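You operate a simulated robot arm through the tools that you are given. There is no shell and no other tool.

You are at the controls of a simulated robot arm. One attempt, no reset.

TASK
Fit a spare roller in the empty slot, lock the steel bar and test-run at speed 2.
Fine: fit it with the power off; the lamp must go green; power off at the end.

Only the result counts: the job must be done as asked and must still hold three seconds after the hand-in. Knocking over, shifting, dropping, spilling or breaking anything else fails it.

THE ROBOT
A 7-joint arm with a two-finger parallel gripper, fixed in place. Base frame: the origin is at the foot of the arm, x ahead of it, y to its left, z up. Lengths are in mm, angles in degrees, forces in N, time in s.
Its first joint turns from -132.0 to 132.0 degrees. Payload 3.91 kg.
Tool frame: the origin (TCP) lies between the finger pads and is the grasp point; the fingertips stand 30 mm ahead of it; z points along the fingers, y is the line along which they close. The gripper opens to 110 mm. The fingers are 20 mm wide and 10 mm thick; the gripper's body (48 by 112 mm) begins 55 mm behind the TCP.
Orientation is that of the tool frame in the base frame, as [roll, pitch, yaw] about the fixed x, y, z axes, in that order (R = Rz(yaw) Ry(pitch) Rx(roll)). With the fingers straight down and closing along the base's y, the tool's x points along the base's -x, its y along +y and its z along -z.

THE INTERFACE
- The arm moves only by the tool play_rows. Its argument "increments" is one flat list of numbers, 7 for each row, row after row: the turn, a rotation vector about the base's x, y, z in degrees, then the shift along the base's x, y, z in mm, then the finger opening in mm, from 0 to 110. In form: [rx, ry, rz, x, y, z, grip, rx, ry, rz, x, y, z, grip, ...]. A call has 1 to 20 rows; each row shifts and turns the commanded pose from where the row before left it. Rows are played at 5 a second. More than 50 mm and 8.6 degrees between two rows, or a gripper value outside its range, and nothing of the call is played. Where a pose cannot be reached the arm comes as near as it can. A force on the tool above 40 N (or 10 N above the force at the start of the call, whichever is more), or a blocked arm, ends the call early, and 0.2 s more pass. The fingers move at their own pace (about 108 mm/s each) and stop on an object; they squeeze with about 26 N. The grip force told is the motor's: it shows also when the fingers shut on nothing. Time passes only in rows, and 0.2 s behind the last, so rows that do not move let the fingers close. The reply holds the time, the measured pose of the TCP, the force on the tool along the base axes, the opening and the grip force, in the units named above and with some noise, with the torque about the TCP (base axes, N m) and any sound that the robot's microphone picked up, and new pictures: "views" is both (left out), scene, wrist or none.
- Cameras (640 x 400 px; columns grow to the right, rows downward): "scene" is fixed at [49.5, 649.2, 1474.7]; the picture's right is [-0.40, -0.92, 0.00], its down [-0.39, 0.17, -0.90] and it looks along [0.83, -0.36, -0.43] (base axes); focal length 321 px, centre (320, 200). "wrist" rides on the gripper at [72, 17, -103] in the tool frame; the picture's right is [-0.23, 0.97, 0.00], its down [-0.76, -0.18, -0.62] and it looks along [-0.61, -0.14, 0.78] (tool axes); focal length 222 px, centre (320, 200). There is no depth. A picture from a camera that has moved, and an enlarged one, comes with that camera's place and axes in the base frame and with its lens.
- close_up(camera, box): a new picture of the part [left, top, right, bottom] of that camera's present view, enlarged. The clock stands still meanwhile.
- close_job(): hands the job in; it is judged then, once.

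Nothing tells you positions but the pictures and the camera data. Unless the task says otherwise, let go and move clear before handing in.

The tools are called as name(argument=value, ...) on one line, values as JSON. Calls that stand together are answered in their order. play_rows: Moves the arm, as the interface text tells. Its arguments: {"type":"object","properties":{"increments":{"type":"array"},"views":{"type":"string","enum":["both","scene","wrist","none"]}},"required":["increments"]} The other tools are called the same way: close_up (camera, box) takes an enlarged picture of a part of a camera's view; close_job () hands the job in.

At the start:

```text
t: 0.0
position: [476.0, 365.4, 1257.6]
tool_rot: [179.9, 0.0, 180.0]
wrist_force: [0.1, 0.4, -0.9]
ft_torque: [0.01, -0.01, 0.0]
finger_gap: 110.2
finger_force: 0.0
```

scene: 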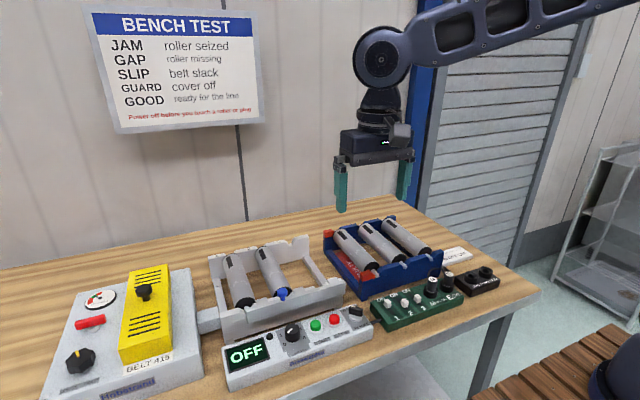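
wrist: 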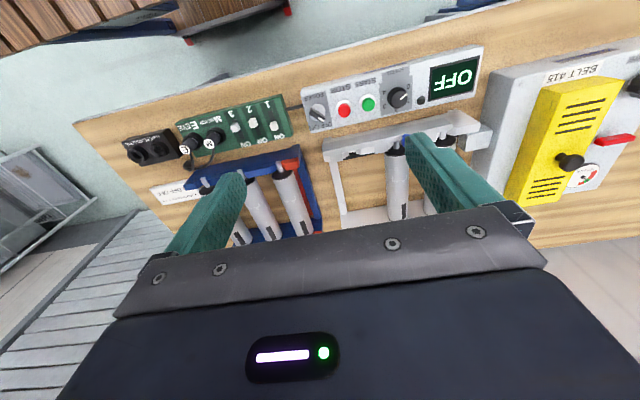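

I see a bench with a belt box (left), a roller frame with two rollers and an empty slot, a control panel showing OFF, and a blue tray with spare rollers. First I'll look closer at everything.

close_up(camera="scene", box=[190, 220, 370, 330])

close_up(camera="scene", box=[310, 210, 510, 335])

close_up(camera="scene", box=[210, 290, 390, 400])

close_up(camera="scene", box=[40, 255, 220, 400])

close_up(camera="scene", box=[80, 0, 270, 140])

close_up(camera="wrist", box=[280, 40, 500, 230])

close_up(camera="wrist", box=[110, 90, 340, 250])

```text
3.56 times, centred on (280, 275) of scene
camera zoom: at [49.5, 649.2, 1474.7], right [-0.4, -0.92, 0.0], down [-0.39, 0.17, -0.9], along [0.83, -0.36, -0.43], focal length 1141 px, centre (462, -67)
```

zoom: 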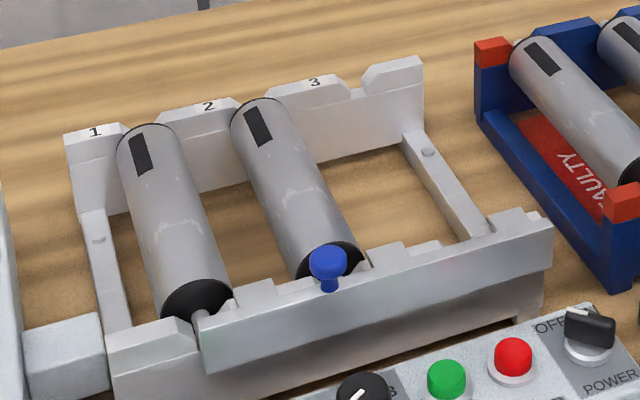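

```text
3.20 times, centred on (410, 272) of scene
camera zoom: at [49.5, 649.2, 1474.7], right [-0.4, -0.92, 0.0], down [-0.39, 0.17, -0.9], along [0.83, -0.36, -0.43], focal length 1027 px, centre (32, -32)
```

zoom: 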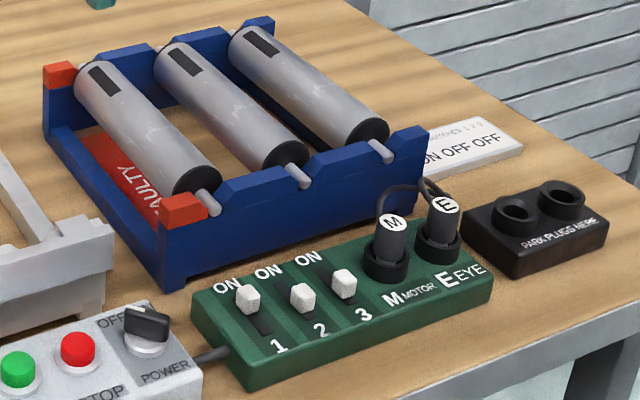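

```text
3.56 times, centred on (300, 345) of scene
camera zoom: at [49.5, 649.2, 1474.7], right [-0.4, -0.92, 0.0], down [-0.39, 0.17, -0.9], along [0.83, -0.36, -0.43], focal length 1141 px, centre (391, -316)
```

zoom: 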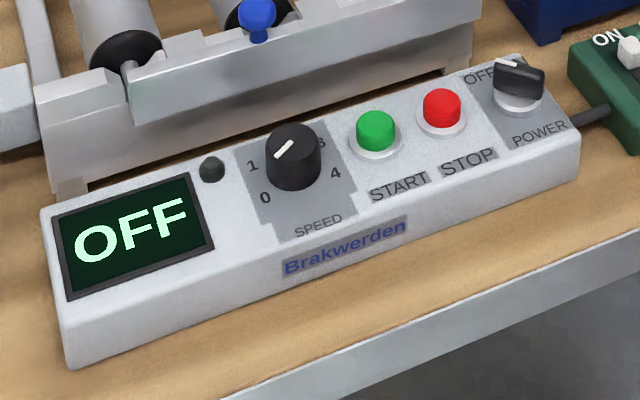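

```text
2.76 times, centred on (130, 328) of scene
camera zoom: at [49.5, 649.2, 1474.7], right [-0.4, -0.92, 0.0], down [-0.39, 0.17, -0.9], along [0.83, -0.36, -0.43], focal length 885 px, centre (844, -152)
```

zoom: 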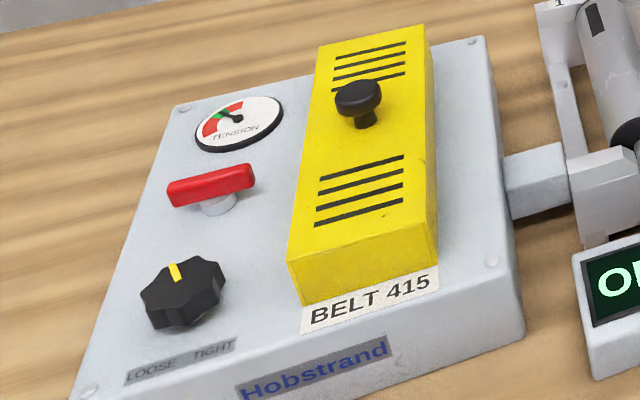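

```text
2.86 times, centred on (175, 70) of scene
camera zoom: at [49.5, 649.2, 1474.7], right [-0.4, -0.92, 0.0], down [-0.39, 0.17, -0.9], along [0.83, -0.36, -0.43], focal length 917 px, centre (734, 571)
```

zoom: 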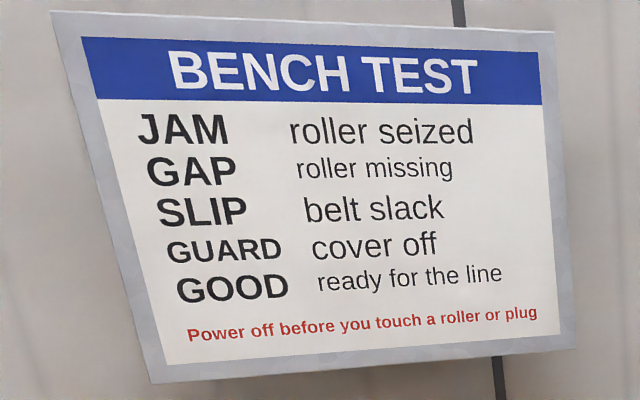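

```text
2.11 times, centred on (390, 135) of wrist
camera zoom: at [402.4, 383.0, 1360.5], right [0.23, 0.97, 0.0], down [0.76, -0.18, 0.62], along [0.61, -0.14, -0.78], focal length 468 px, centre (173, 337)
```

zoom: 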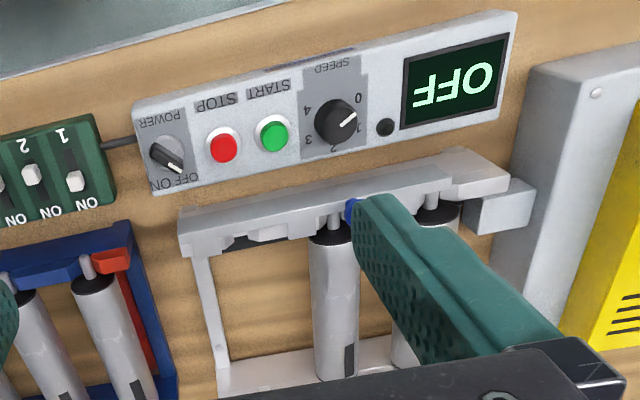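

```text
2.50 times, centred on (225, 170) of wrist
camera zoom: at [402.4, 383.0, 1360.5], right [0.23, 0.97, 0.0], down [0.76, -0.18, 0.62], along [0.61, -0.14, -0.78], focal length 555 px, centre (558, 275)
```

zoom: 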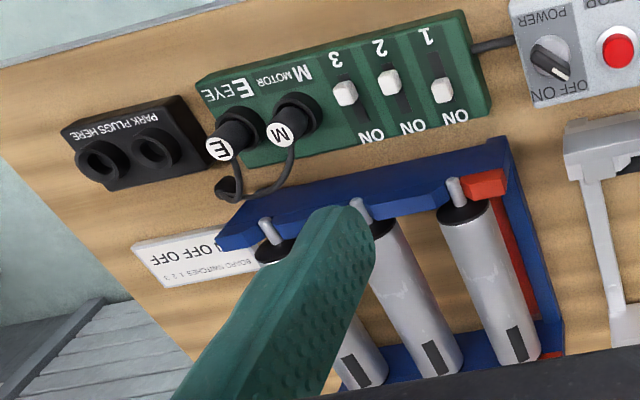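

The panel lies roughly along y at x≈535, with its power knob near (535, 349, 922), and the blue knob on the bar is near (609, 500, 966). I'll move the wrist camera closer to study the frame.

play_rows(increments=[0, 0, 0, -6, 38, -28, 110, 0, 0, 0, -6, 38, -28, 110, 0, 0, 0, -6, 38, -28, 110, 0, 0, 0, -6, 38, -28, 110], views="wrist")

```text
t: 1.0
position: [450.3, 514.1, 1145.2]
tool_rot: [180.0, 0.0, -180.0]
wrist_force: [-1.4, 1.1, 1.7]
ft_torque: [0.05, -0.03, -0.03]
finger_gap: 110.0
finger_force: 0.1
camera wrist: at [377.3, 532.2, 1248.9], right [0.23, 0.97, 0.0], down [0.76, -0.18, 0.62], along [0.61, -0.14, -0.78], focal length 222 px, centre (320, 200)
```

wrist: 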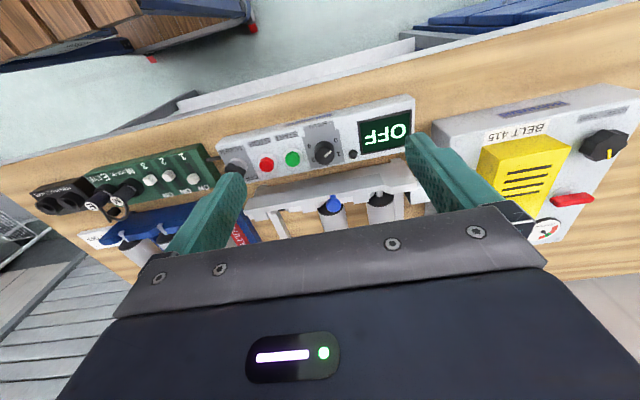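

The gripper hides the lower half of the picture, so I'll move forward to bring the frame into the upper half.

play_rows(increments=[0, 0, 0, 40, -10, 0, 110, 0, 0, 0, 40, -10, 0, 110, 0, 0, 0, 40, -10, 0, 110, 0, 0, 0, 40, -10, 0, 110], views="both")

close_up(camera="wrist", box=[220, 70, 440, 210])

close_up(camera="wrist", box=[0, 60, 240, 210])

close_up(camera="wrist", box=[400, 50, 640, 240])

```text
t: 2.0
position: [611.2, 478.6, 1141.2]
tool_rot: [-180.0, 0.1, -180.0]
wrist_force: [-1.7, 0.3, 0.4]
ft_torque: [0.01, -0.05, -0.01]
finger_gap: 109.9
finger_force: 0.1
camera wrist: at [539.3, 494.7, 1245.5], right [0.22, 0.97, 0.0], down [0.76, -0.18, 0.62], along [0.61, -0.14, -0.78], focal length 222 px, centre (320, 200)
```

scene: 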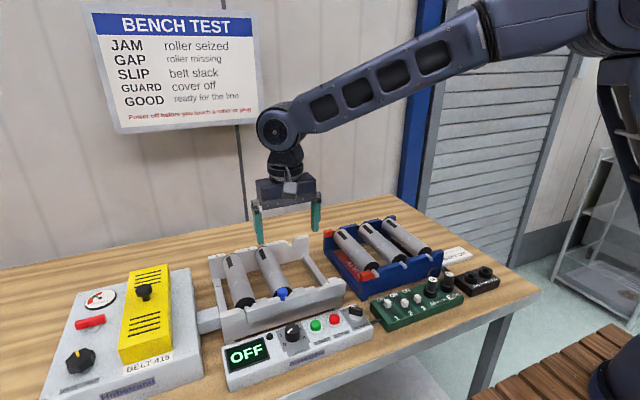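
wrist: 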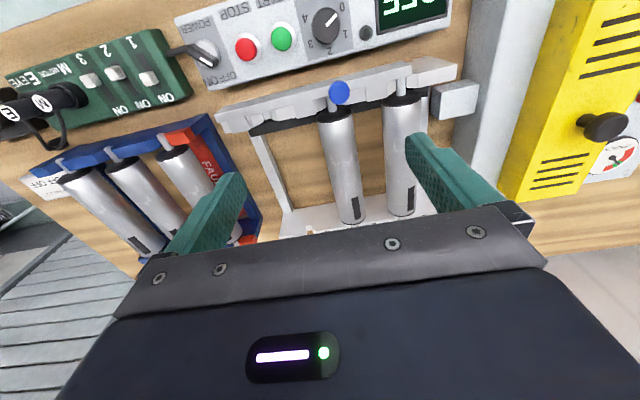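

```text
2.86 times, centred on (330, 140) of wrist
camera zoom: at [539.3, 494.7, 1245.5], right [0.22, 0.97, 0.0], down [0.76, -0.18, 0.62], along [0.61, -0.14, -0.78], focal length 635 px, centre (291, 371)
```

zoom: 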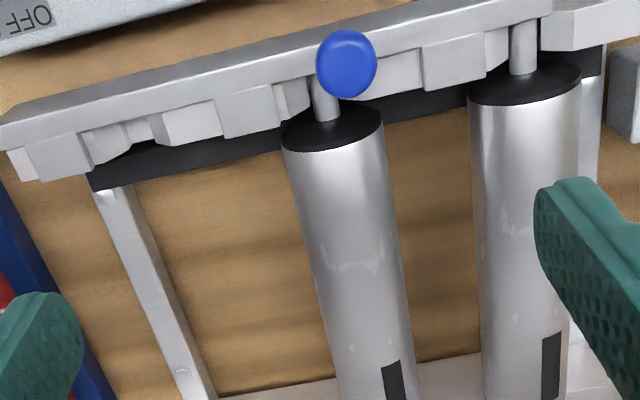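

```text
2.67 times, centred on (120, 135) of wrist
camera zoom: at [539.3, 494.7, 1245.5], right [0.22, 0.97, 0.0], down [0.76, -0.18, 0.62], along [0.61, -0.14, -0.78], focal length 592 px, centre (853, 373)
```

zoom: 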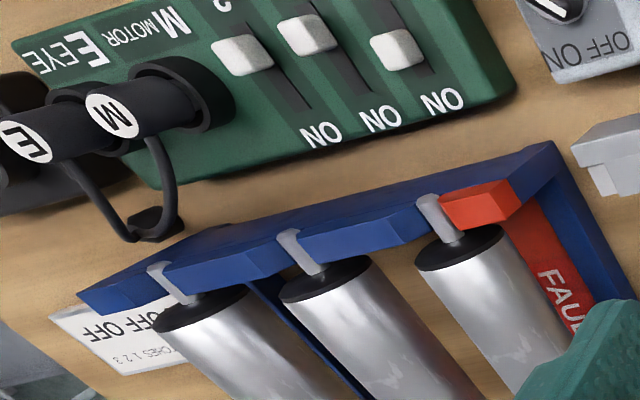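

```text
2.11 times, centred on (520, 145) of wrist
camera zoom: at [539.3, 494.7, 1245.5], right [0.22, 0.97, 0.0], down [0.76, -0.18, 0.62], along [0.61, -0.14, -0.78], focal length 468 px, centre (-101, 316)
```

zoom: 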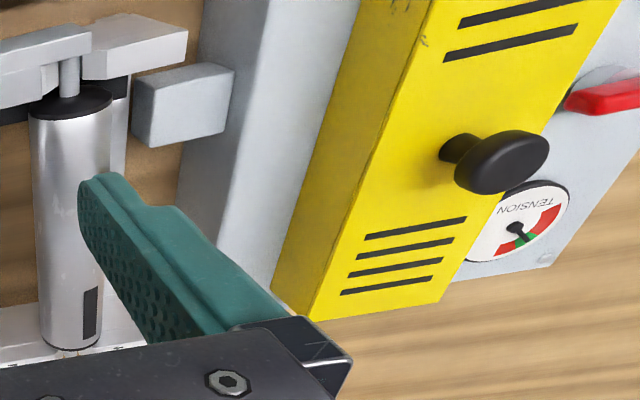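

The board switches look ON‑OFF‑OFF, matching the card, both plugs are in, and the faulty roller is the one beside the red marks in the tray. I'll go lower to understand the steel bar and the speed knob.

play_rows(increments=[0, 0, 0, -10, -5, -31, 110, 0, 0, 0, -10, -5, -31, 110, 0, 0, 0, -7, -5, -31, 110], views="wrist")

close_up(camera="wrist", box=[200, 90, 450, 230])

close_up(camera="wrist", box=[180, 0, 420, 130])

```text
t: 2.8
position: [582.4, 462.5, 1050.7]
tool_rot: [180.0, 0.1, -179.9]
wrist_force: [-0.4, 0.2, 1.5]
ft_torque: [0.03, -0.03, 0.01]
finger_gap: 110.0
finger_force: 0.1
camera wrist: at [509.4, 480.9, 1154.1], right [0.23, 0.97, 0.0], down [0.76, -0.18, 0.62], along [0.61, -0.14, -0.78], focal length 222 px, centre (320, 200)
```

wrist: 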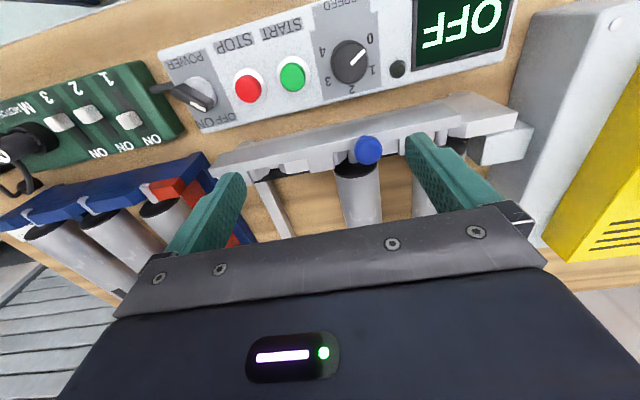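

```text
2.56 times, centred on (325, 160) of wrist
camera zoom: at [509.4, 480.9, 1154.1], right [0.23, 0.97, 0.0], down [0.76, -0.18, 0.62], along [0.61, -0.14, -0.78], focal length 569 px, centre (307, 302)
```

zoom: 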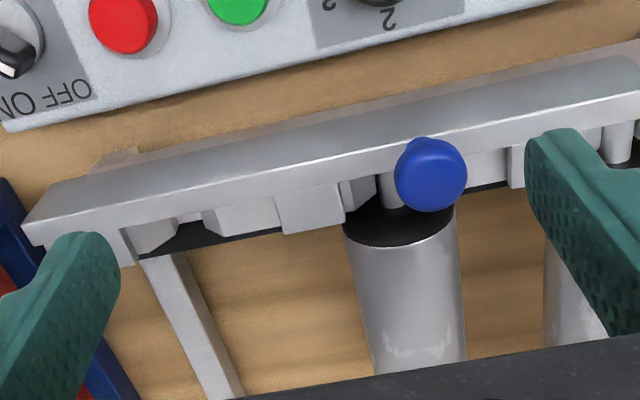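

```text
2.67 times, centred on (300, 65) of wrist
camera zoom: at [509.4, 480.9, 1154.1], right [0.23, 0.97, 0.0], down [0.76, -0.18, 0.62], along [0.61, -0.14, -0.78], focal length 592 px, centre (373, 560)
```

zoom: 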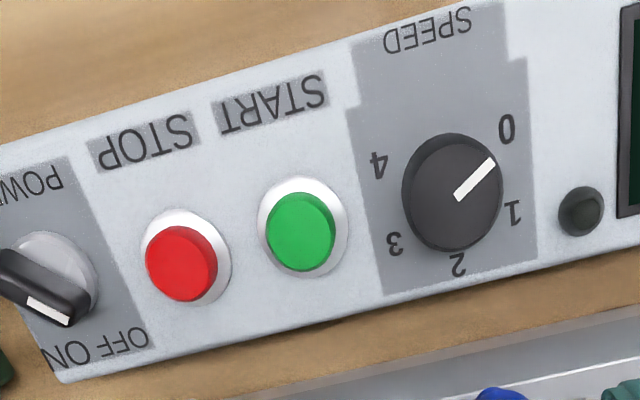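

The speed pointer is at 0. I'll zoom tightly on the bar, rollers, gauge and card from the scene camera.

close_up(camera="scene", box=[210, 270, 290, 330])

close_up(camera="scene", box=[270, 260, 350, 310])

close_up(camera="scene", box=[205, 235, 345, 290])

close_up(camera="scene", box=[430, 235, 510, 285])

close_up(camera="scene", box=[60, 280, 180, 380])

close_up(camera="scene", box=[320, 210, 460, 300])

```text
6.67 times, centred on (250, 300) of scene
camera zoom: at [49.5, 649.2, 1474.7], right [-0.4, -0.92, 0.0], down [-0.39, 0.17, -0.9], along [0.83, -0.36, -0.43], focal length 2139 px, centre (787, -467)
```

zoom: 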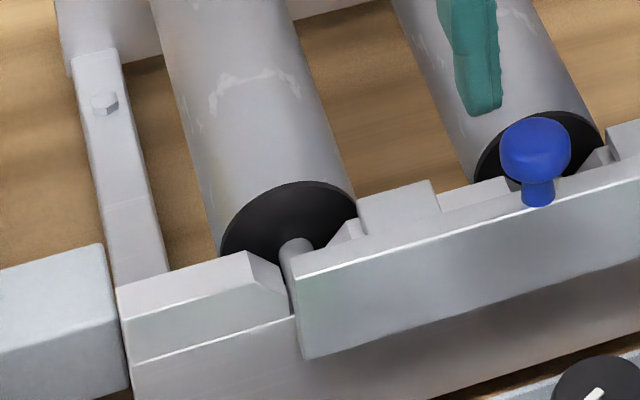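

```text
8.00 times, centred on (310, 285) of scene
camera zoom: at [49.5, 649.2, 1474.7], right [-0.4, -0.92, 0.0], down [-0.39, 0.17, -0.9], along [0.83, -0.36, -0.43], focal length 2567 px, centre (400, -480)
```

zoom: 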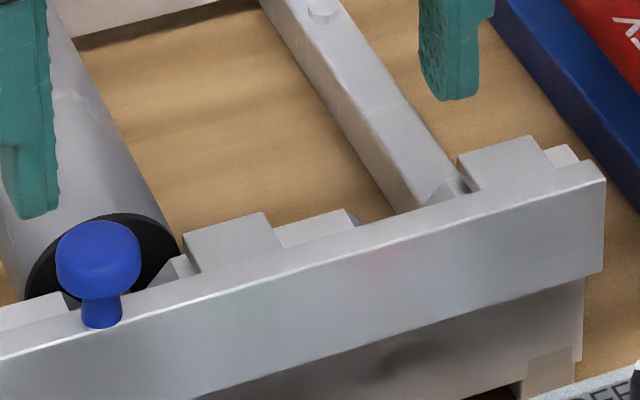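

```text
4.57 times, centred on (275, 262) of scene
camera zoom: at [49.5, 649.2, 1474.7], right [-0.4, -0.92, 0.0], down [-0.39, 0.17, -0.9], along [0.83, -0.36, -0.43], focal length 1467 px, centre (526, -86)
```

zoom: 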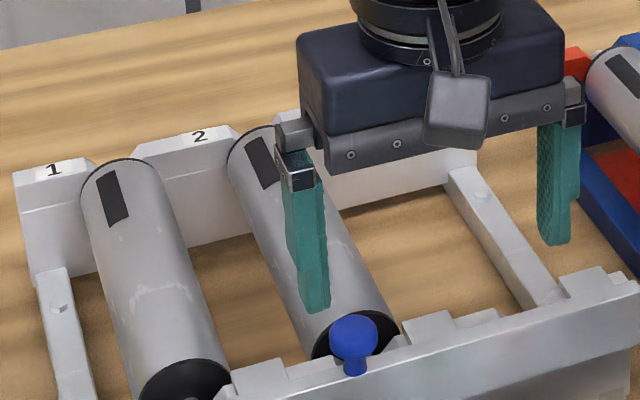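

```text
8.00 times, centred on (470, 260) of scene
camera zoom: at [49.5, 649.2, 1474.7], right [-0.4, -0.92, 0.0], down [-0.39, 0.17, -0.9], along [0.83, -0.36, -0.43], focal length 2567 px, centre (-880, -280)
```

zoom: 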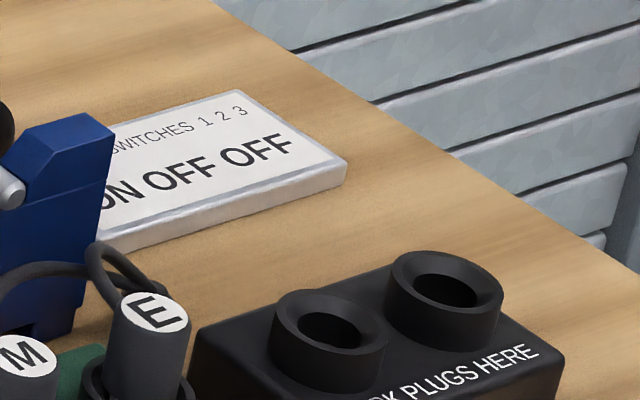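

```text
4.00 times, centred on (120, 330) of scene
camera zoom: at [49.5, 649.2, 1474.7], right [-0.4, -0.92, 0.0], down [-0.39, 0.17, -0.9], along [0.83, -0.36, -0.43], focal length 1284 px, centre (1120, -320)
```

zoom: 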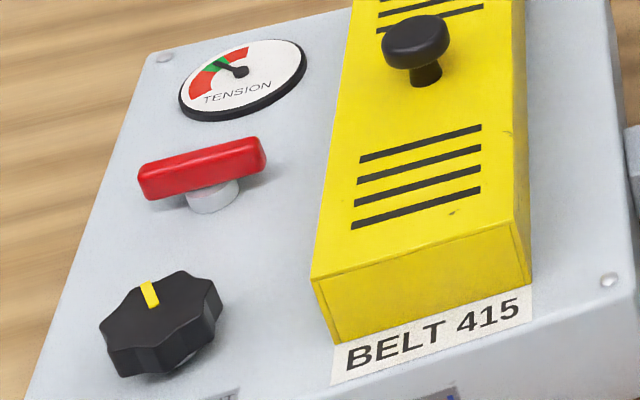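

```text
4.44 times, centred on (390, 255) of scene
camera zoom: at [49.5, 649.2, 1474.7], right [-0.4, -0.92, 0.0], down [-0.39, 0.17, -0.9], along [0.83, -0.36, -0.43], focal length 1426 px, centre (9, -44)
```

zoom: 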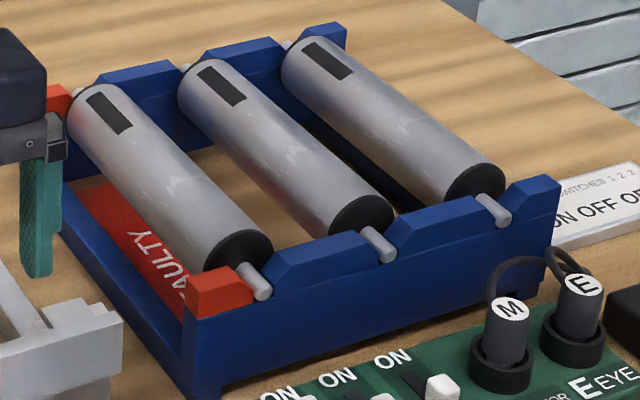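

The bar seems to be a vertical plate with teeth, probably sliding along +y to cover the axles. I'll tilt the tool so that the camera looks straight down on the wall to confirm.

play_rows(increments=[0, 7.6, 0, 12, 0, 5, 110, 0, 7.6, 0, 12, 0, 5, 110, 0, 7.6, 0, 12, 0, 5, 110, 0, 7.6, 0, 12, 0, 5, 110, 0, 7.6, 0, 12, 0, 5, 110], views="wrist")

close_up(camera="wrist", box=[200, 90, 450, 230])

```text
t: 4.0
position: [641.4, 463.6, 1077.8]
tool_rot: [179.9, -38.1, -179.9]
wrist_force: [0.1, 0.7, -0.1]
ft_torque: [0.02, -0.05, 0.04]
finger_gap: 110.1
finger_force: 0.0
camera wrist: at [648.4, 481.4, 1203.6], right [0.18, 0.97, -0.14], down [0.98, -0.18, 0.02], along [0.0, -0.14, -0.99], focal length 222 px, centre (320, 200)
```

wrist: 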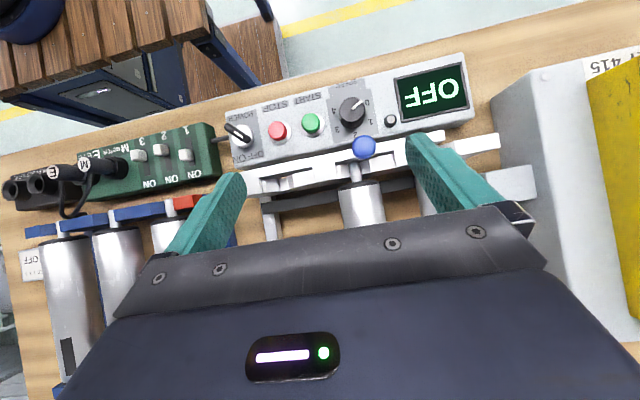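

```text
2.56 times, centred on (325, 160) of wrist
camera zoom: at [648.4, 481.4, 1203.6], right [0.18, 0.97, -0.14], down [0.98, -0.18, 0.02], along [0.0, -0.14, -0.99], focal length 569 px, centre (307, 302)
```

zoom: 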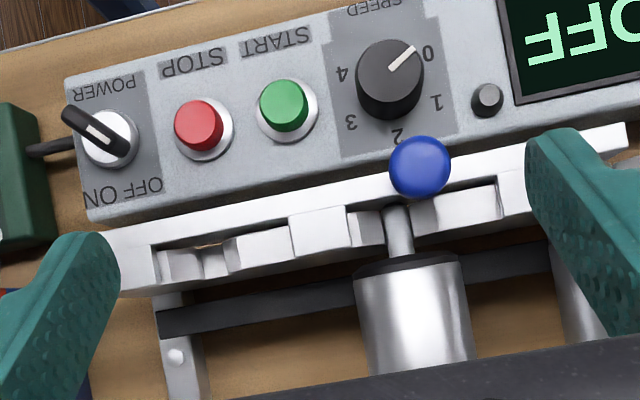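

The view confirms a toothed bar: teeth must slide about 36 mm in +y to cover the slots. I'll shift the view to see slot 1 and the end block, and the tray.

play_rows(increments=[0, 0, 0, 0, 35, 0, 110, 0, 0, 0, 0, 35, 0, 110], views="wrist")

close_up(camera="wrist", box=[230, 80, 450, 220])

```text
t: 4.6
position: [644.0, 534.5, 1076.6]
tool_rot: [179.9, -38.0, -179.8]
wrist_force: [0.8, -1.0, -0.1]
ft_torque: [0.04, -0.01, -0.05]
finger_gap: 109.6
finger_force: 0.0
camera wrist: at [650.3, 552.8, 1202.2], right [0.18, 0.97, -0.14], down [0.98, -0.18, 0.02], along [0.0, -0.14, -0.99], focal length 222 px, centre (320, 200)
```

wrist: 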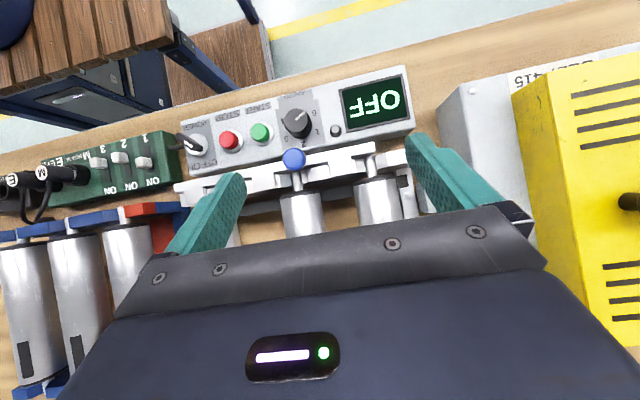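

```text
2.86 times, centred on (340, 150) of wrist
camera zoom: at [650.3, 552.8, 1202.2], right [0.18, 0.97, -0.14], down [0.98, -0.18, 0.02], along [0.0, -0.14, -0.99], focal length 635 px, centre (263, 343)
```

zoom: 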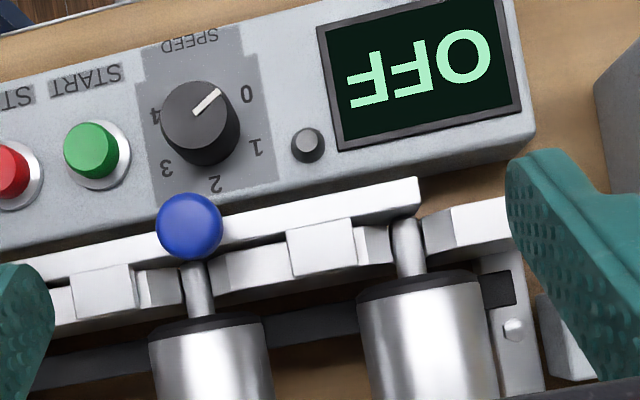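

The frame is aligned with the base axes: slots at y≈580, 492, 404 (slot 3 empty), bar top z≈953. The tray rollers sit at y≈241 (faulty), 154, 67. Next I'll check the spares and the gauge closely.

close_up(camera="scene", box=[80, 284, 122, 312])

close_up(camera="scene", box=[355, 212, 445, 270])

play_rows(increments=[0, 0, 0, 0, -48, 0, 110, 0, 0, 0, 0, -48, 0, 110, 0, 0, 0, 0, -48, 0, 110, 0, 0, 0, 0, -48, 0, 110, 0, 0, 0, 0, -48, 0, 110, 0, 0, 0, 10, -48, 0, 110, 0, 0, 0, 10, -48, 0, 110, 0, 0, 0, 10, -48, 0, 110], views="both")

close_up(camera="wrist", box=[230, 80, 450, 220])

```text
14.29 times, centred on (101, 298) of scene
camera zoom: at [49.5, 649.2, 1474.7], right [-0.4, -0.92, 0.0], down [-0.39, 0.17, -0.9], along [0.83, -0.36, -0.43], focal length 4584 px, centre (3449, -1200)
```

zoom: 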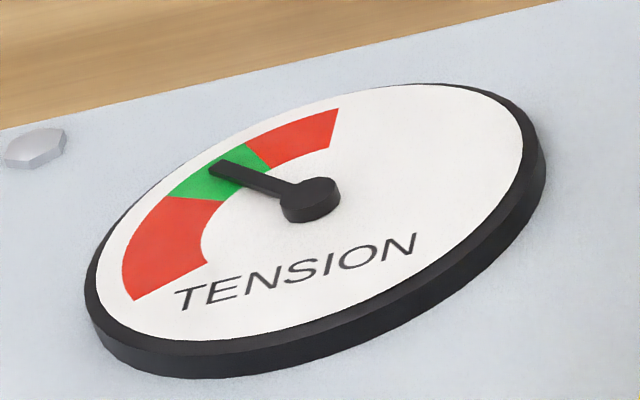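

```text
6.90 times, centred on (400, 241) of scene
camera zoom: at [49.5, 649.2, 1474.7], right [-0.4, -0.92, 0.0], down [-0.39, 0.17, -0.9], along [0.83, -0.36, -0.43], focal length 2213 px, centre (-232, -83)
```

zoom: 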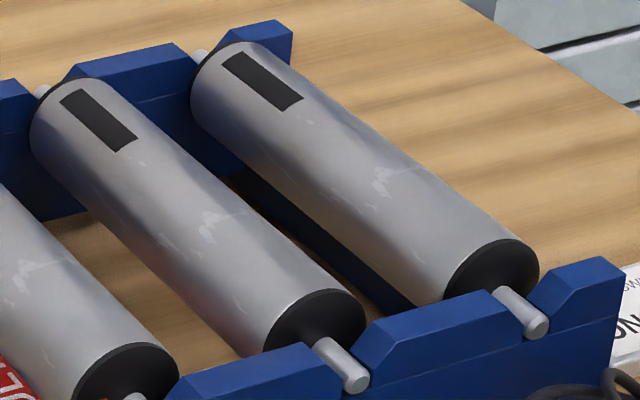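

```text
t: 6.4
position: [675.8, 151.3, 1076.1]
tool_rot: [180.0, -38.0, -179.9]
wrist_force: [0.0, -0.1, 0.4]
ft_torque: [-0.03, -0.03, 0.05]
finger_gap: 109.7
finger_force: 0.1
camera wrist: at [682.9, 168.1, 1202.8], right [0.18, 0.97, -0.14], down [0.98, -0.18, 0.02], along [0.0, -0.14, -0.99], focal length 222 px, centre (320, 200)
```

scene: 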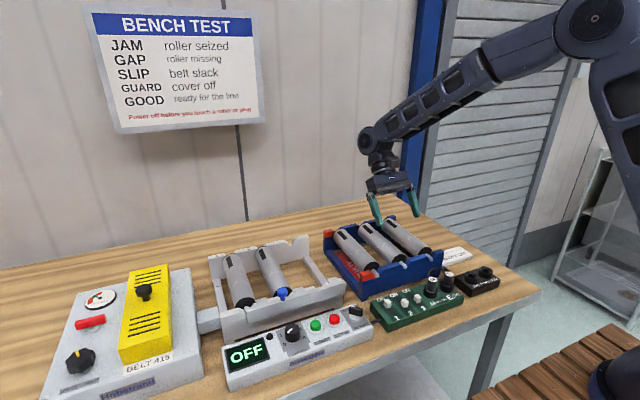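
wrist: 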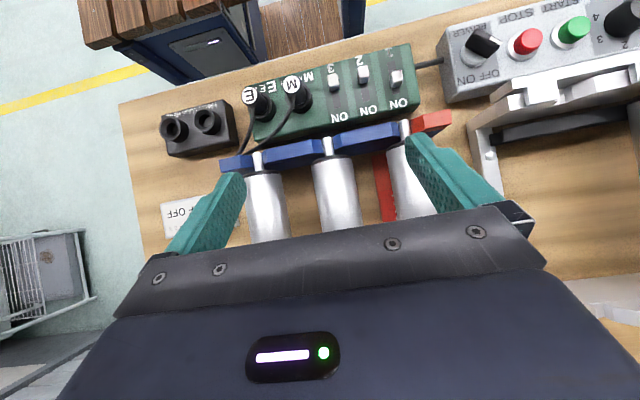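

```text
2.86 times, centred on (340, 150) of wrist
camera zoom: at [682.9, 168.1, 1202.8], right [0.18, 0.97, -0.14], down [0.98, -0.18, 0.02], along [0.0, -0.14, -0.99], focal length 635 px, centre (263, 343)
```

zoom: 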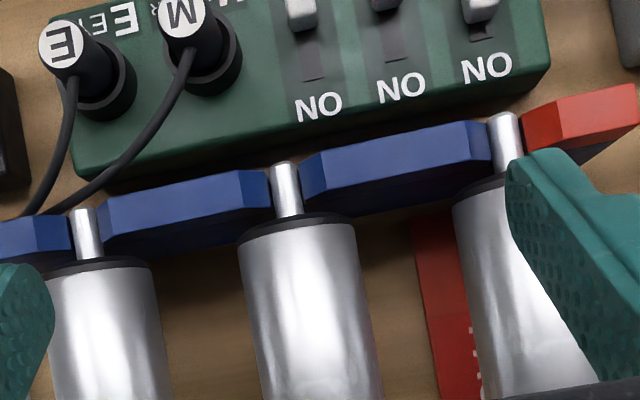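

Tension is in the green, both good spares look identical, and the spare in the middle (y≈152) has the same x placement as the frame rollers. I'll straighten the tool over the middle spare.

play_rows(increments=[0, -7.6, 0, 11, 0, 0, 80, 0, -7.6, 0, 11, 0, 0, 80, 0, -7.6, 0, 11, 0, 0, 80, 0, -7.6, 0, 11, 0, 0, 80, 0, -7.6, 0, 12, 0, 0, 80, 0, 0, 0, 0, 0, -40, 80], views="both")

close_up(camera="wrist", box=[200, 60, 440, 230])

close_up(camera="scene", box=[320, 170, 460, 290])

```text
t: 7.8
position: [728.3, 148.4, 1038.7]
tool_rot: [-180.0, 0.1, 180.0]
wrist_force: [0.7, -1.2, 0.6]
ft_torque: [-0.01, 0.0, -0.01]
finger_gap: 79.8
finger_force: 0.0
camera wrist: at [655.9, 165.9, 1140.9], right [0.23, 0.97, 0.0], down [0.76, -0.18, 0.62], along [0.61, -0.14, -0.78], focal length 222 px, centre (320, 200)
```

scene: 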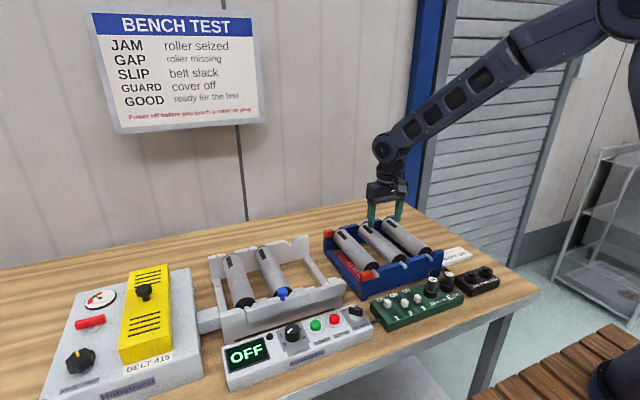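
wrist: 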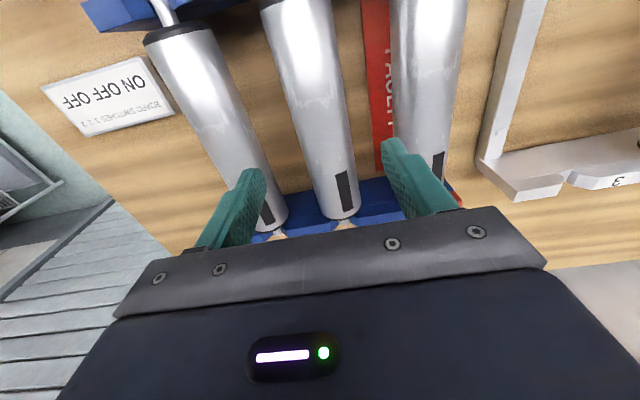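

```text
2.35 times, centred on (320, 145) of wrist
camera zoom: at [655.9, 165.9, 1140.9], right [0.23, 0.97, 0.0], down [0.76, -0.18, 0.62], along [0.61, -0.14, -0.78], focal length 523 px, centre (320, 329)
```

zoom: 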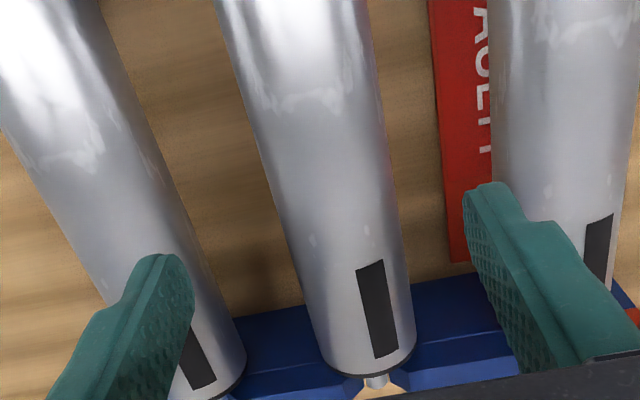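

```text
3.33 times, centred on (390, 230) of scene
camera zoom: at [49.5, 649.2, 1474.7], right [-0.4, -0.92, 0.0], down [-0.39, 0.17, -0.9], along [0.83, -0.36, -0.43], focal length 1070 px, centre (87, 100)
```

zoom: 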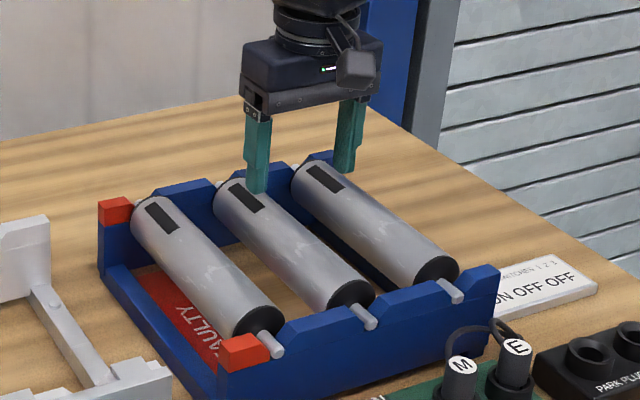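

I'm above the spare with its axis at y≈153; I'll shift +4.5 in y, +4 in x, and descend part way to check clearance on both sides.

play_rows(increments=[0, 0, 0, 4, 4.5, 0, 80, 0, 0, 0, 0, 0, -25, 80, 0, 0, 0, 0, 0, -20, 80, 0, 0, 0, 0, 0, 0, 80], views="both")

close_up(camera="wrist", box=[200, 60, 440, 230])

close_up(camera="scene", box=[340, 180, 440, 260])

```text
t: 8.8
position: [731.8, 153.7, 992.3]
tool_rot: [180.0, 0.0, -179.8]
wrist_force: [0.4, 0.5, -0.4]
ft_torque: [0.03, -0.04, -0.01]
finger_gap: 79.8
finger_force: 0.1
camera wrist: at [659.2, 170.7, 1096.0], right [0.23, 0.97, 0.0], down [0.76, -0.18, 0.62], along [0.61, -0.14, -0.78], focal length 222 px, centre (320, 200)
```

scene: 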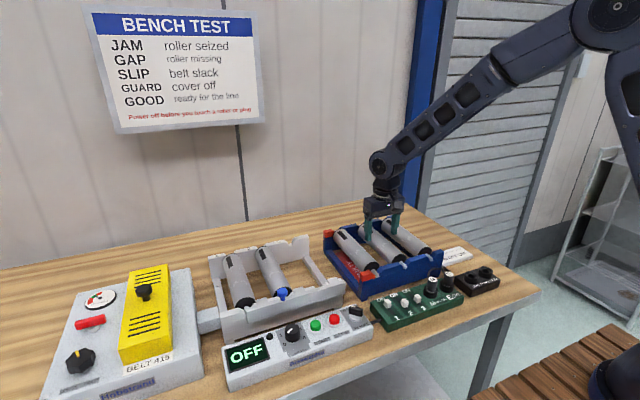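
wrist: 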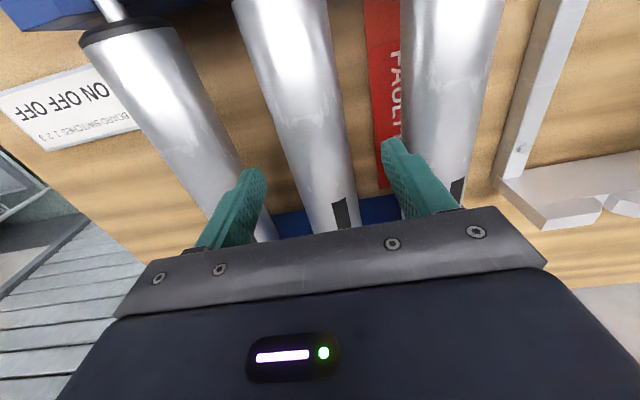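

```text
2.35 times, centred on (320, 145) of wrist
camera zoom: at [659.2, 170.7, 1096.0], right [0.23, 0.97, 0.0], down [0.76, -0.18, 0.62], along [0.61, -0.14, -0.78], focal length 523 px, centre (320, 329)
```

zoom: 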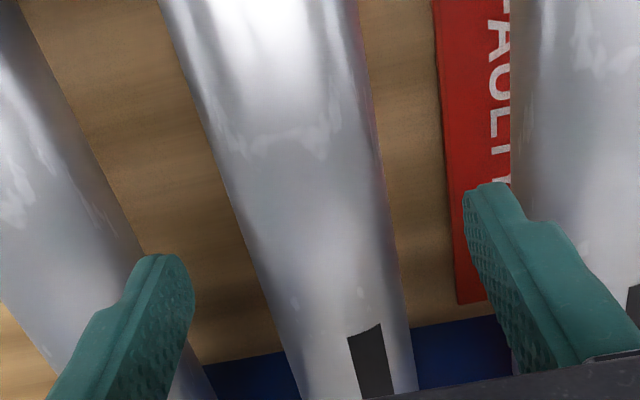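

```text
5.00 times, centred on (390, 220) of scene
camera zoom: at [49.5, 649.2, 1474.7], right [-0.4, -0.92, 0.0], down [-0.39, 0.17, -0.9], along [0.83, -0.36, -0.43], focal length 1604 px, centre (-30, 100)
```

zoom: 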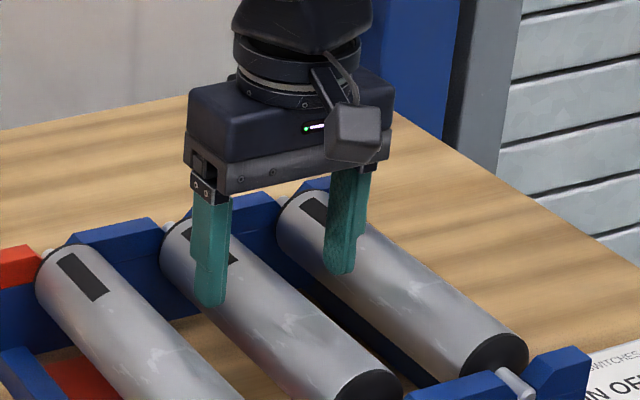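

Clearance on both sides is about 12 mm. I'll descend to grip height and close on the roller.

play_rows(increments=[0, 0, 0, 0, 0, -16, 80, 0, 0, 0, 0, 0, -16, 80, 0, 0, 0, 0, 0, -14, 80, 0, 0, 0, 0, 0, 0, 80], views="scene")

close_up(camera="scene", box=[340, 190, 440, 270])

```text
t: 9.8
position: [732.4, 153.0, 947.5]
tool_rot: [180.0, -0.1, 180.0]
wrist_force: [-0.3, 0.1, -0.2]
ft_torque: [0.0, 0.0, 0.02]
finger_gap: 79.8
finger_force: 0.0
```

scene: 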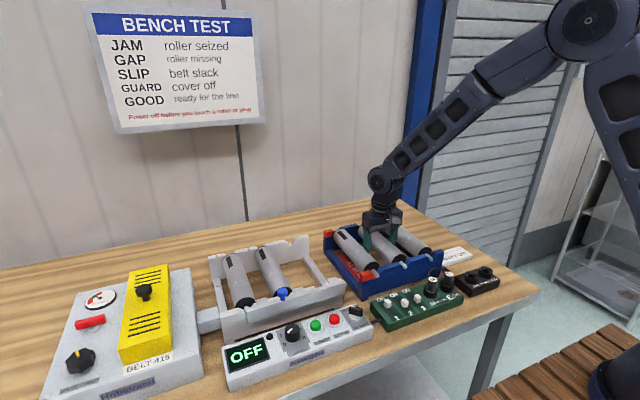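

```text
5.00 times, centred on (390, 230) of scene
camera zoom: at [49.5, 649.2, 1474.7], right [-0.4, -0.92, 0.0], down [-0.39, 0.17, -0.9], along [0.83, -0.36, -0.43], focal length 1604 px, centre (-30, 50)
```

zoom: 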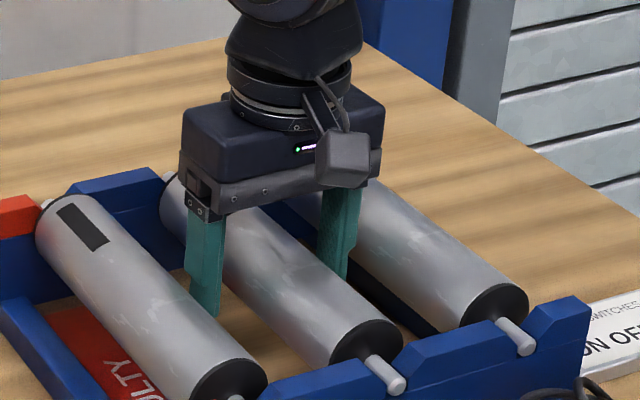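

The fingers straddle the roller. Closing now.

play_rows(increments=[0, 0, 0, 0, 0, 0, 60, 0, 0, 0, 0, 0, 0, 30, 0, 0, 0, 0, 0, 0, 30, 0, 0, 0, 0, 0, 0, 30], views="none")

```text
t: 10.8
position: [731.7, 152.2, 947.6]
tool_rot: [179.9, 0.0, 179.9]
wrist_force: [-0.4, -27.4, 0.6]
ft_torque: [-0.35, 0.12, -0.13]
finger_gap: 49.4
finger_force: 25.8
```

Diameter is 49.4 mm and it's held, with a side load of −27 N in y, so the roller sits slightly toward −y. I'll ease the arm that way.

play_rows(increments=[0, 0, 0, 0, -1, 0, 30, 0, 0, 0, 0, 0, 0, 30], views="none")

```text
t: 11.4
position: [732.4, 151.7, 948.3]
tool_rot: [180.0, -0.1, -180.0]
wrist_force: [-6.8, -29.7, 11.4]
ft_torque: [-0.46, 0.37, -0.15]
finger_gap: 49.1
finger_force: 26.0
```

play_rows(increments=[0, 0, 0, 0, -1, 0, 30, 0, 0, 0, 0, 0, 0, 30], views="none")

```text
t: 12.0
position: [732.4, 150.6, 946.5]
tool_rot: [180.0, 0.0, -180.0]
wrist_force: [-9.4, -21.5, 7.3]
ft_torque: [-0.3, 0.02, -0.11]
finger_gap: 49.6
finger_force: 26.1
```

play_rows(increments=[0, 0, 0, 0, -1, 0, 30, 0, 0, 0, 0, 0, 0, 30], views="none")

```text
t: 12.6
position: [733.4, 151.7, 947.0]
tool_rot: [180.0, 0.0, -179.9]
wrist_force: [-10.4, -14.3, 10.7]
ft_torque: [-0.17, 0.34, -0.17]
finger_gap: 49.6
finger_force: 26.4
```

play_rows(increments=[0, 0, 0, 0, -1.5, 0, 30, 0, 0, 0, 0, 0, 0, 30], views="none")

```text
t: 13.2
position: [733.6, 150.7, 947.4]
tool_rot: [179.9, 0.0, -179.9]
wrist_force: [-2.3, 6.1, 15.9]
ft_torque: [0.15, -0.07, 0.09]
finger_gap: 49.7
finger_force: 26.1
```

The side load is gone. Lifting slowly.

play_rows(increments=[0, 0, 0, 0, 0, 5, 30, 0, 0, 0, 0, 0, 5, 30, 0, 0, 0, 0, 0, 10, 30, 0, 0, 0, 0, 0, 10, 30, 0, 0, 0, 0, 0, 10, 30], views="both")

```text
t: 14.4
position: [733.5, 148.3, 985.9]
tool_rot: [-180.0, 0.0, -179.9]
wrist_force: [0.2, -0.6, -3.9]
ft_torque: [0.02, 0.02, -0.02]
finger_gap: 49.5
finger_force: 26.4
camera wrist: at [661.8, 166.1, 1088.8], right [0.23, 0.97, 0.0], down [0.76, -0.18, 0.62], along [0.61, -0.14, -0.78], focal length 222 px, centre (320, 200)
```

scene: 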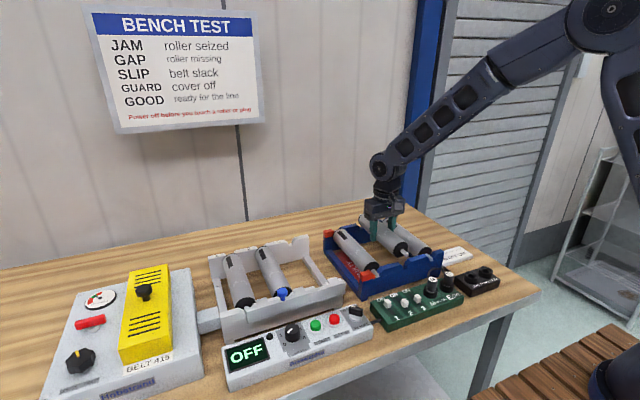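
wrist: 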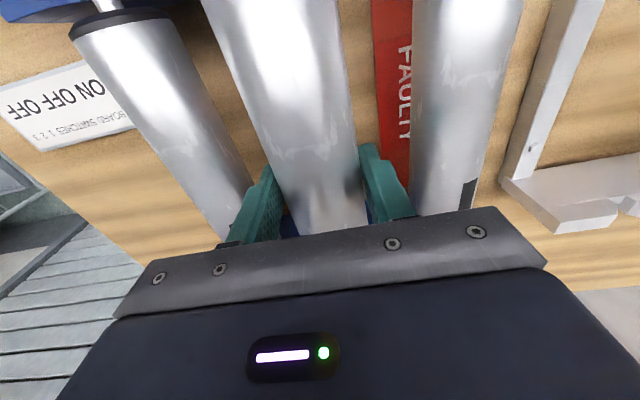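

The roller is held level and weighs about 4 N. I'll raise it further and carry it over toward slot 3 (y≈400).

play_rows(increments=[0, 0, 0, 0, 0, 20, 30, 0, 0, 0, 0, 0, 25, 30, 0, 0, 0, 0, 0, 15, 30, 0, 0, 0, 0, 20, 0, 30, 0, 0, 0, 0, 28, 0, 30, 0, 0, 0, 0, 28, 0, 30, 0, 0, 0, 0, 28, 0, 30, 0, 0, 0, 0, 28, 0, 30, 0, 0, 0, 0, 28, 0, 30, 0, 0, 0, 0, 28, 0, 30, 0, 0, 0, 0, 28, 0, 30, 0, 0, 0, 0, 22, 0, 30, 0, 0, 0, 0, 14, 0, 30, 0, 0, 0, 0, 0, 0, 30], views="both")

close_up(camera="wrist", box=[160, 0, 480, 240])

close_up(camera="scene", box=[230, 200, 370, 310])

```text
t: 17.4
position: [732.9, 399.7, 1045.2]
tool_rot: [180.0, 0.0, -180.0]
wrist_force: [-0.5, 1.0, -4.7]
ft_torque: [0.01, -0.01, 0.01]
finger_gap: 49.4
finger_force: 26.4
camera wrist: at [660.5, 418.2, 1148.7], right [0.23, 0.97, 0.0], down [0.76, -0.18, 0.62], along [0.61, -0.14, -0.78], focal length 222 px, centre (320, 200)
```

scene: 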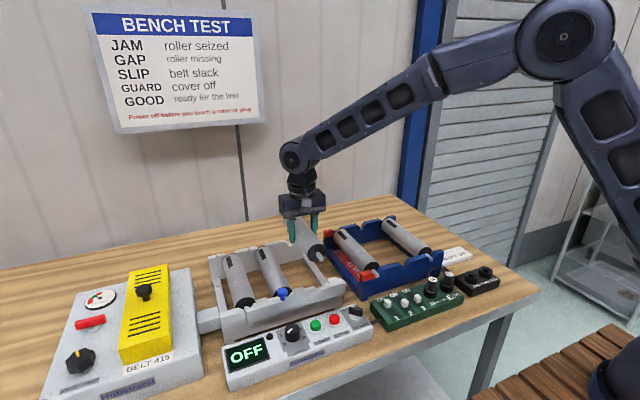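
wrist: 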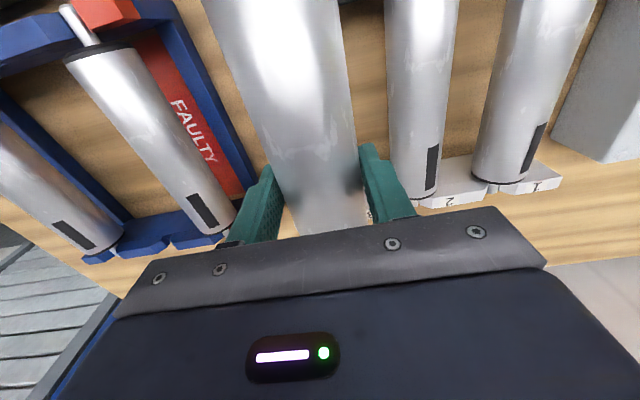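

```text
1.67 times, centred on (320, 120) of wrist
camera zoom: at [660.5, 418.2, 1148.7], right [0.23, 0.97, 0.0], down [0.76, -0.18, 0.62], along [0.61, -0.14, -0.78], focal length 370 px, centre (320, 333)
```

zoom: 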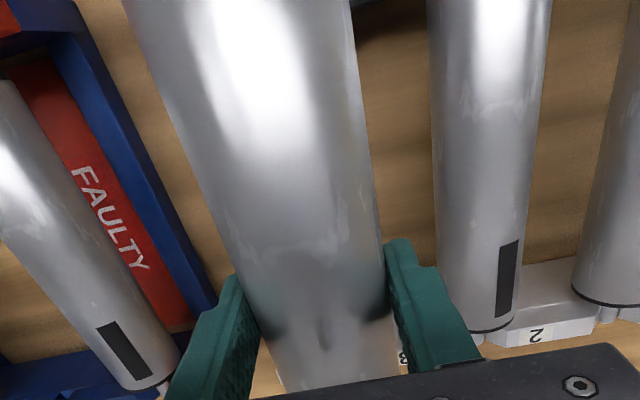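

```text
3.64 times, centred on (300, 255) of scene
camera zoom: at [49.5, 649.2, 1474.7], right [-0.4, -0.92, 0.0], down [-0.39, 0.17, -0.9], along [0.83, -0.36, -0.43], focal length 1167 px, centre (393, 0)
```

zoom: 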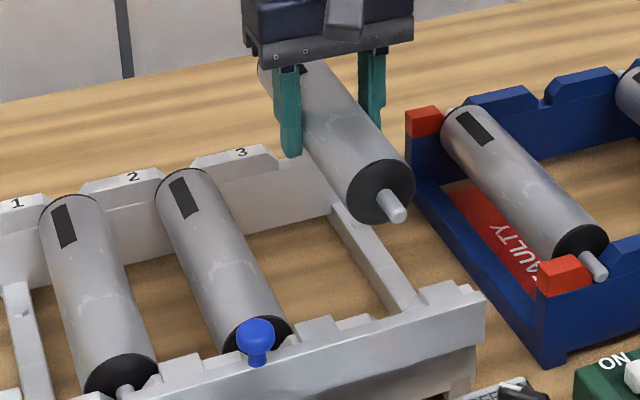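

The roller is over slot 3; slot pitch is 88 mm, giving slot 3 at y≈401 in the arm frame. I'll lower carefully to just above the notches and check.

play_rows(increments=[0, 0, 0, 0, 0.8, -20, 30, 0, 0, 0, 0, 0, -20, 30, 0, 0, 0, 0, 0, -15, 30, 0, 0, 0, 0, 0, -10, 30, 0, 0, 0, 0, 0, 0, 30], views="both")

close_up(camera="scene", box=[230, 210, 370, 310])

close_up(camera="scene", box=[290, 255, 350, 300])

```text
t: 18.6
position: [735.9, 401.1, 982.1]
tool_rot: [180.0, 0.0, -180.0]
wrist_force: [1.1, 1.1, -4.4]
ft_torque: [0.0, -0.02, 0.02]
finger_gap: 49.5
finger_force: 26.1
camera wrist: at [662.8, 418.3, 1085.8], right [0.23, 0.97, 0.0], down [0.76, -0.18, 0.62], along [0.61, -0.14, -0.78], focal length 222 px, centre (320, 200)
```

scene: 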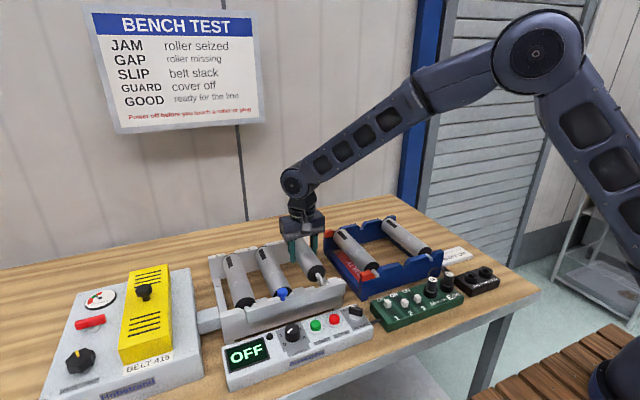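
wrist: 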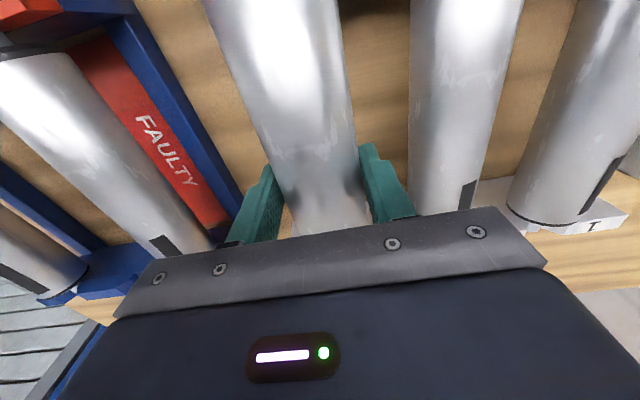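

```text
4.00 times, centred on (300, 260) of scene
camera zoom: at [49.5, 649.2, 1474.7], right [-0.4, -0.92, 0.0], down [-0.39, 0.17, -0.9], along [0.83, -0.36, -0.43], focal length 1284 px, centre (400, -40)
```

zoom: 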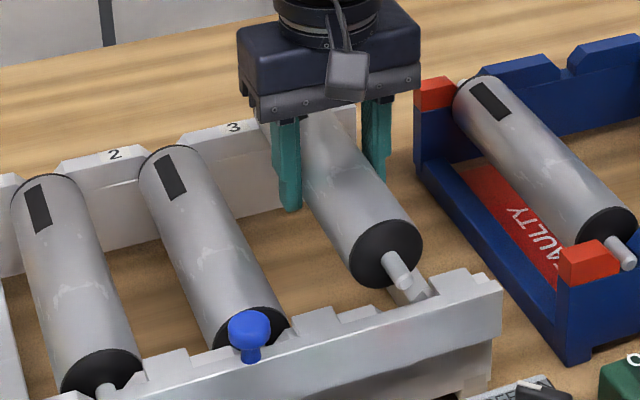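

```text
8.89 times, centred on (320, 278) of scene
camera zoom: at [49.5, 649.2, 1474.7], right [-0.4, -0.92, 0.0], down [-0.39, 0.17, -0.9], along [0.83, -0.36, -0.43], focal length 2852 px, centre (320, -489)
```

zoom: 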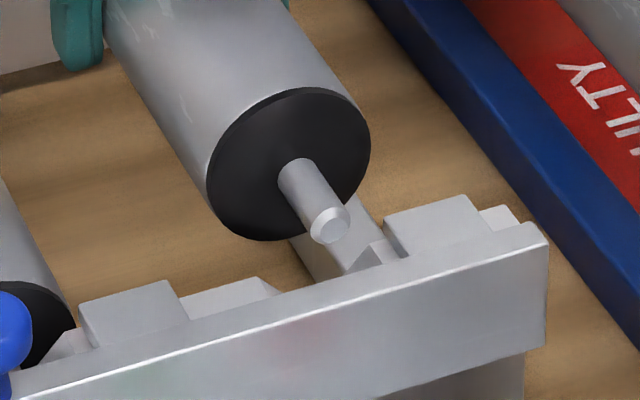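

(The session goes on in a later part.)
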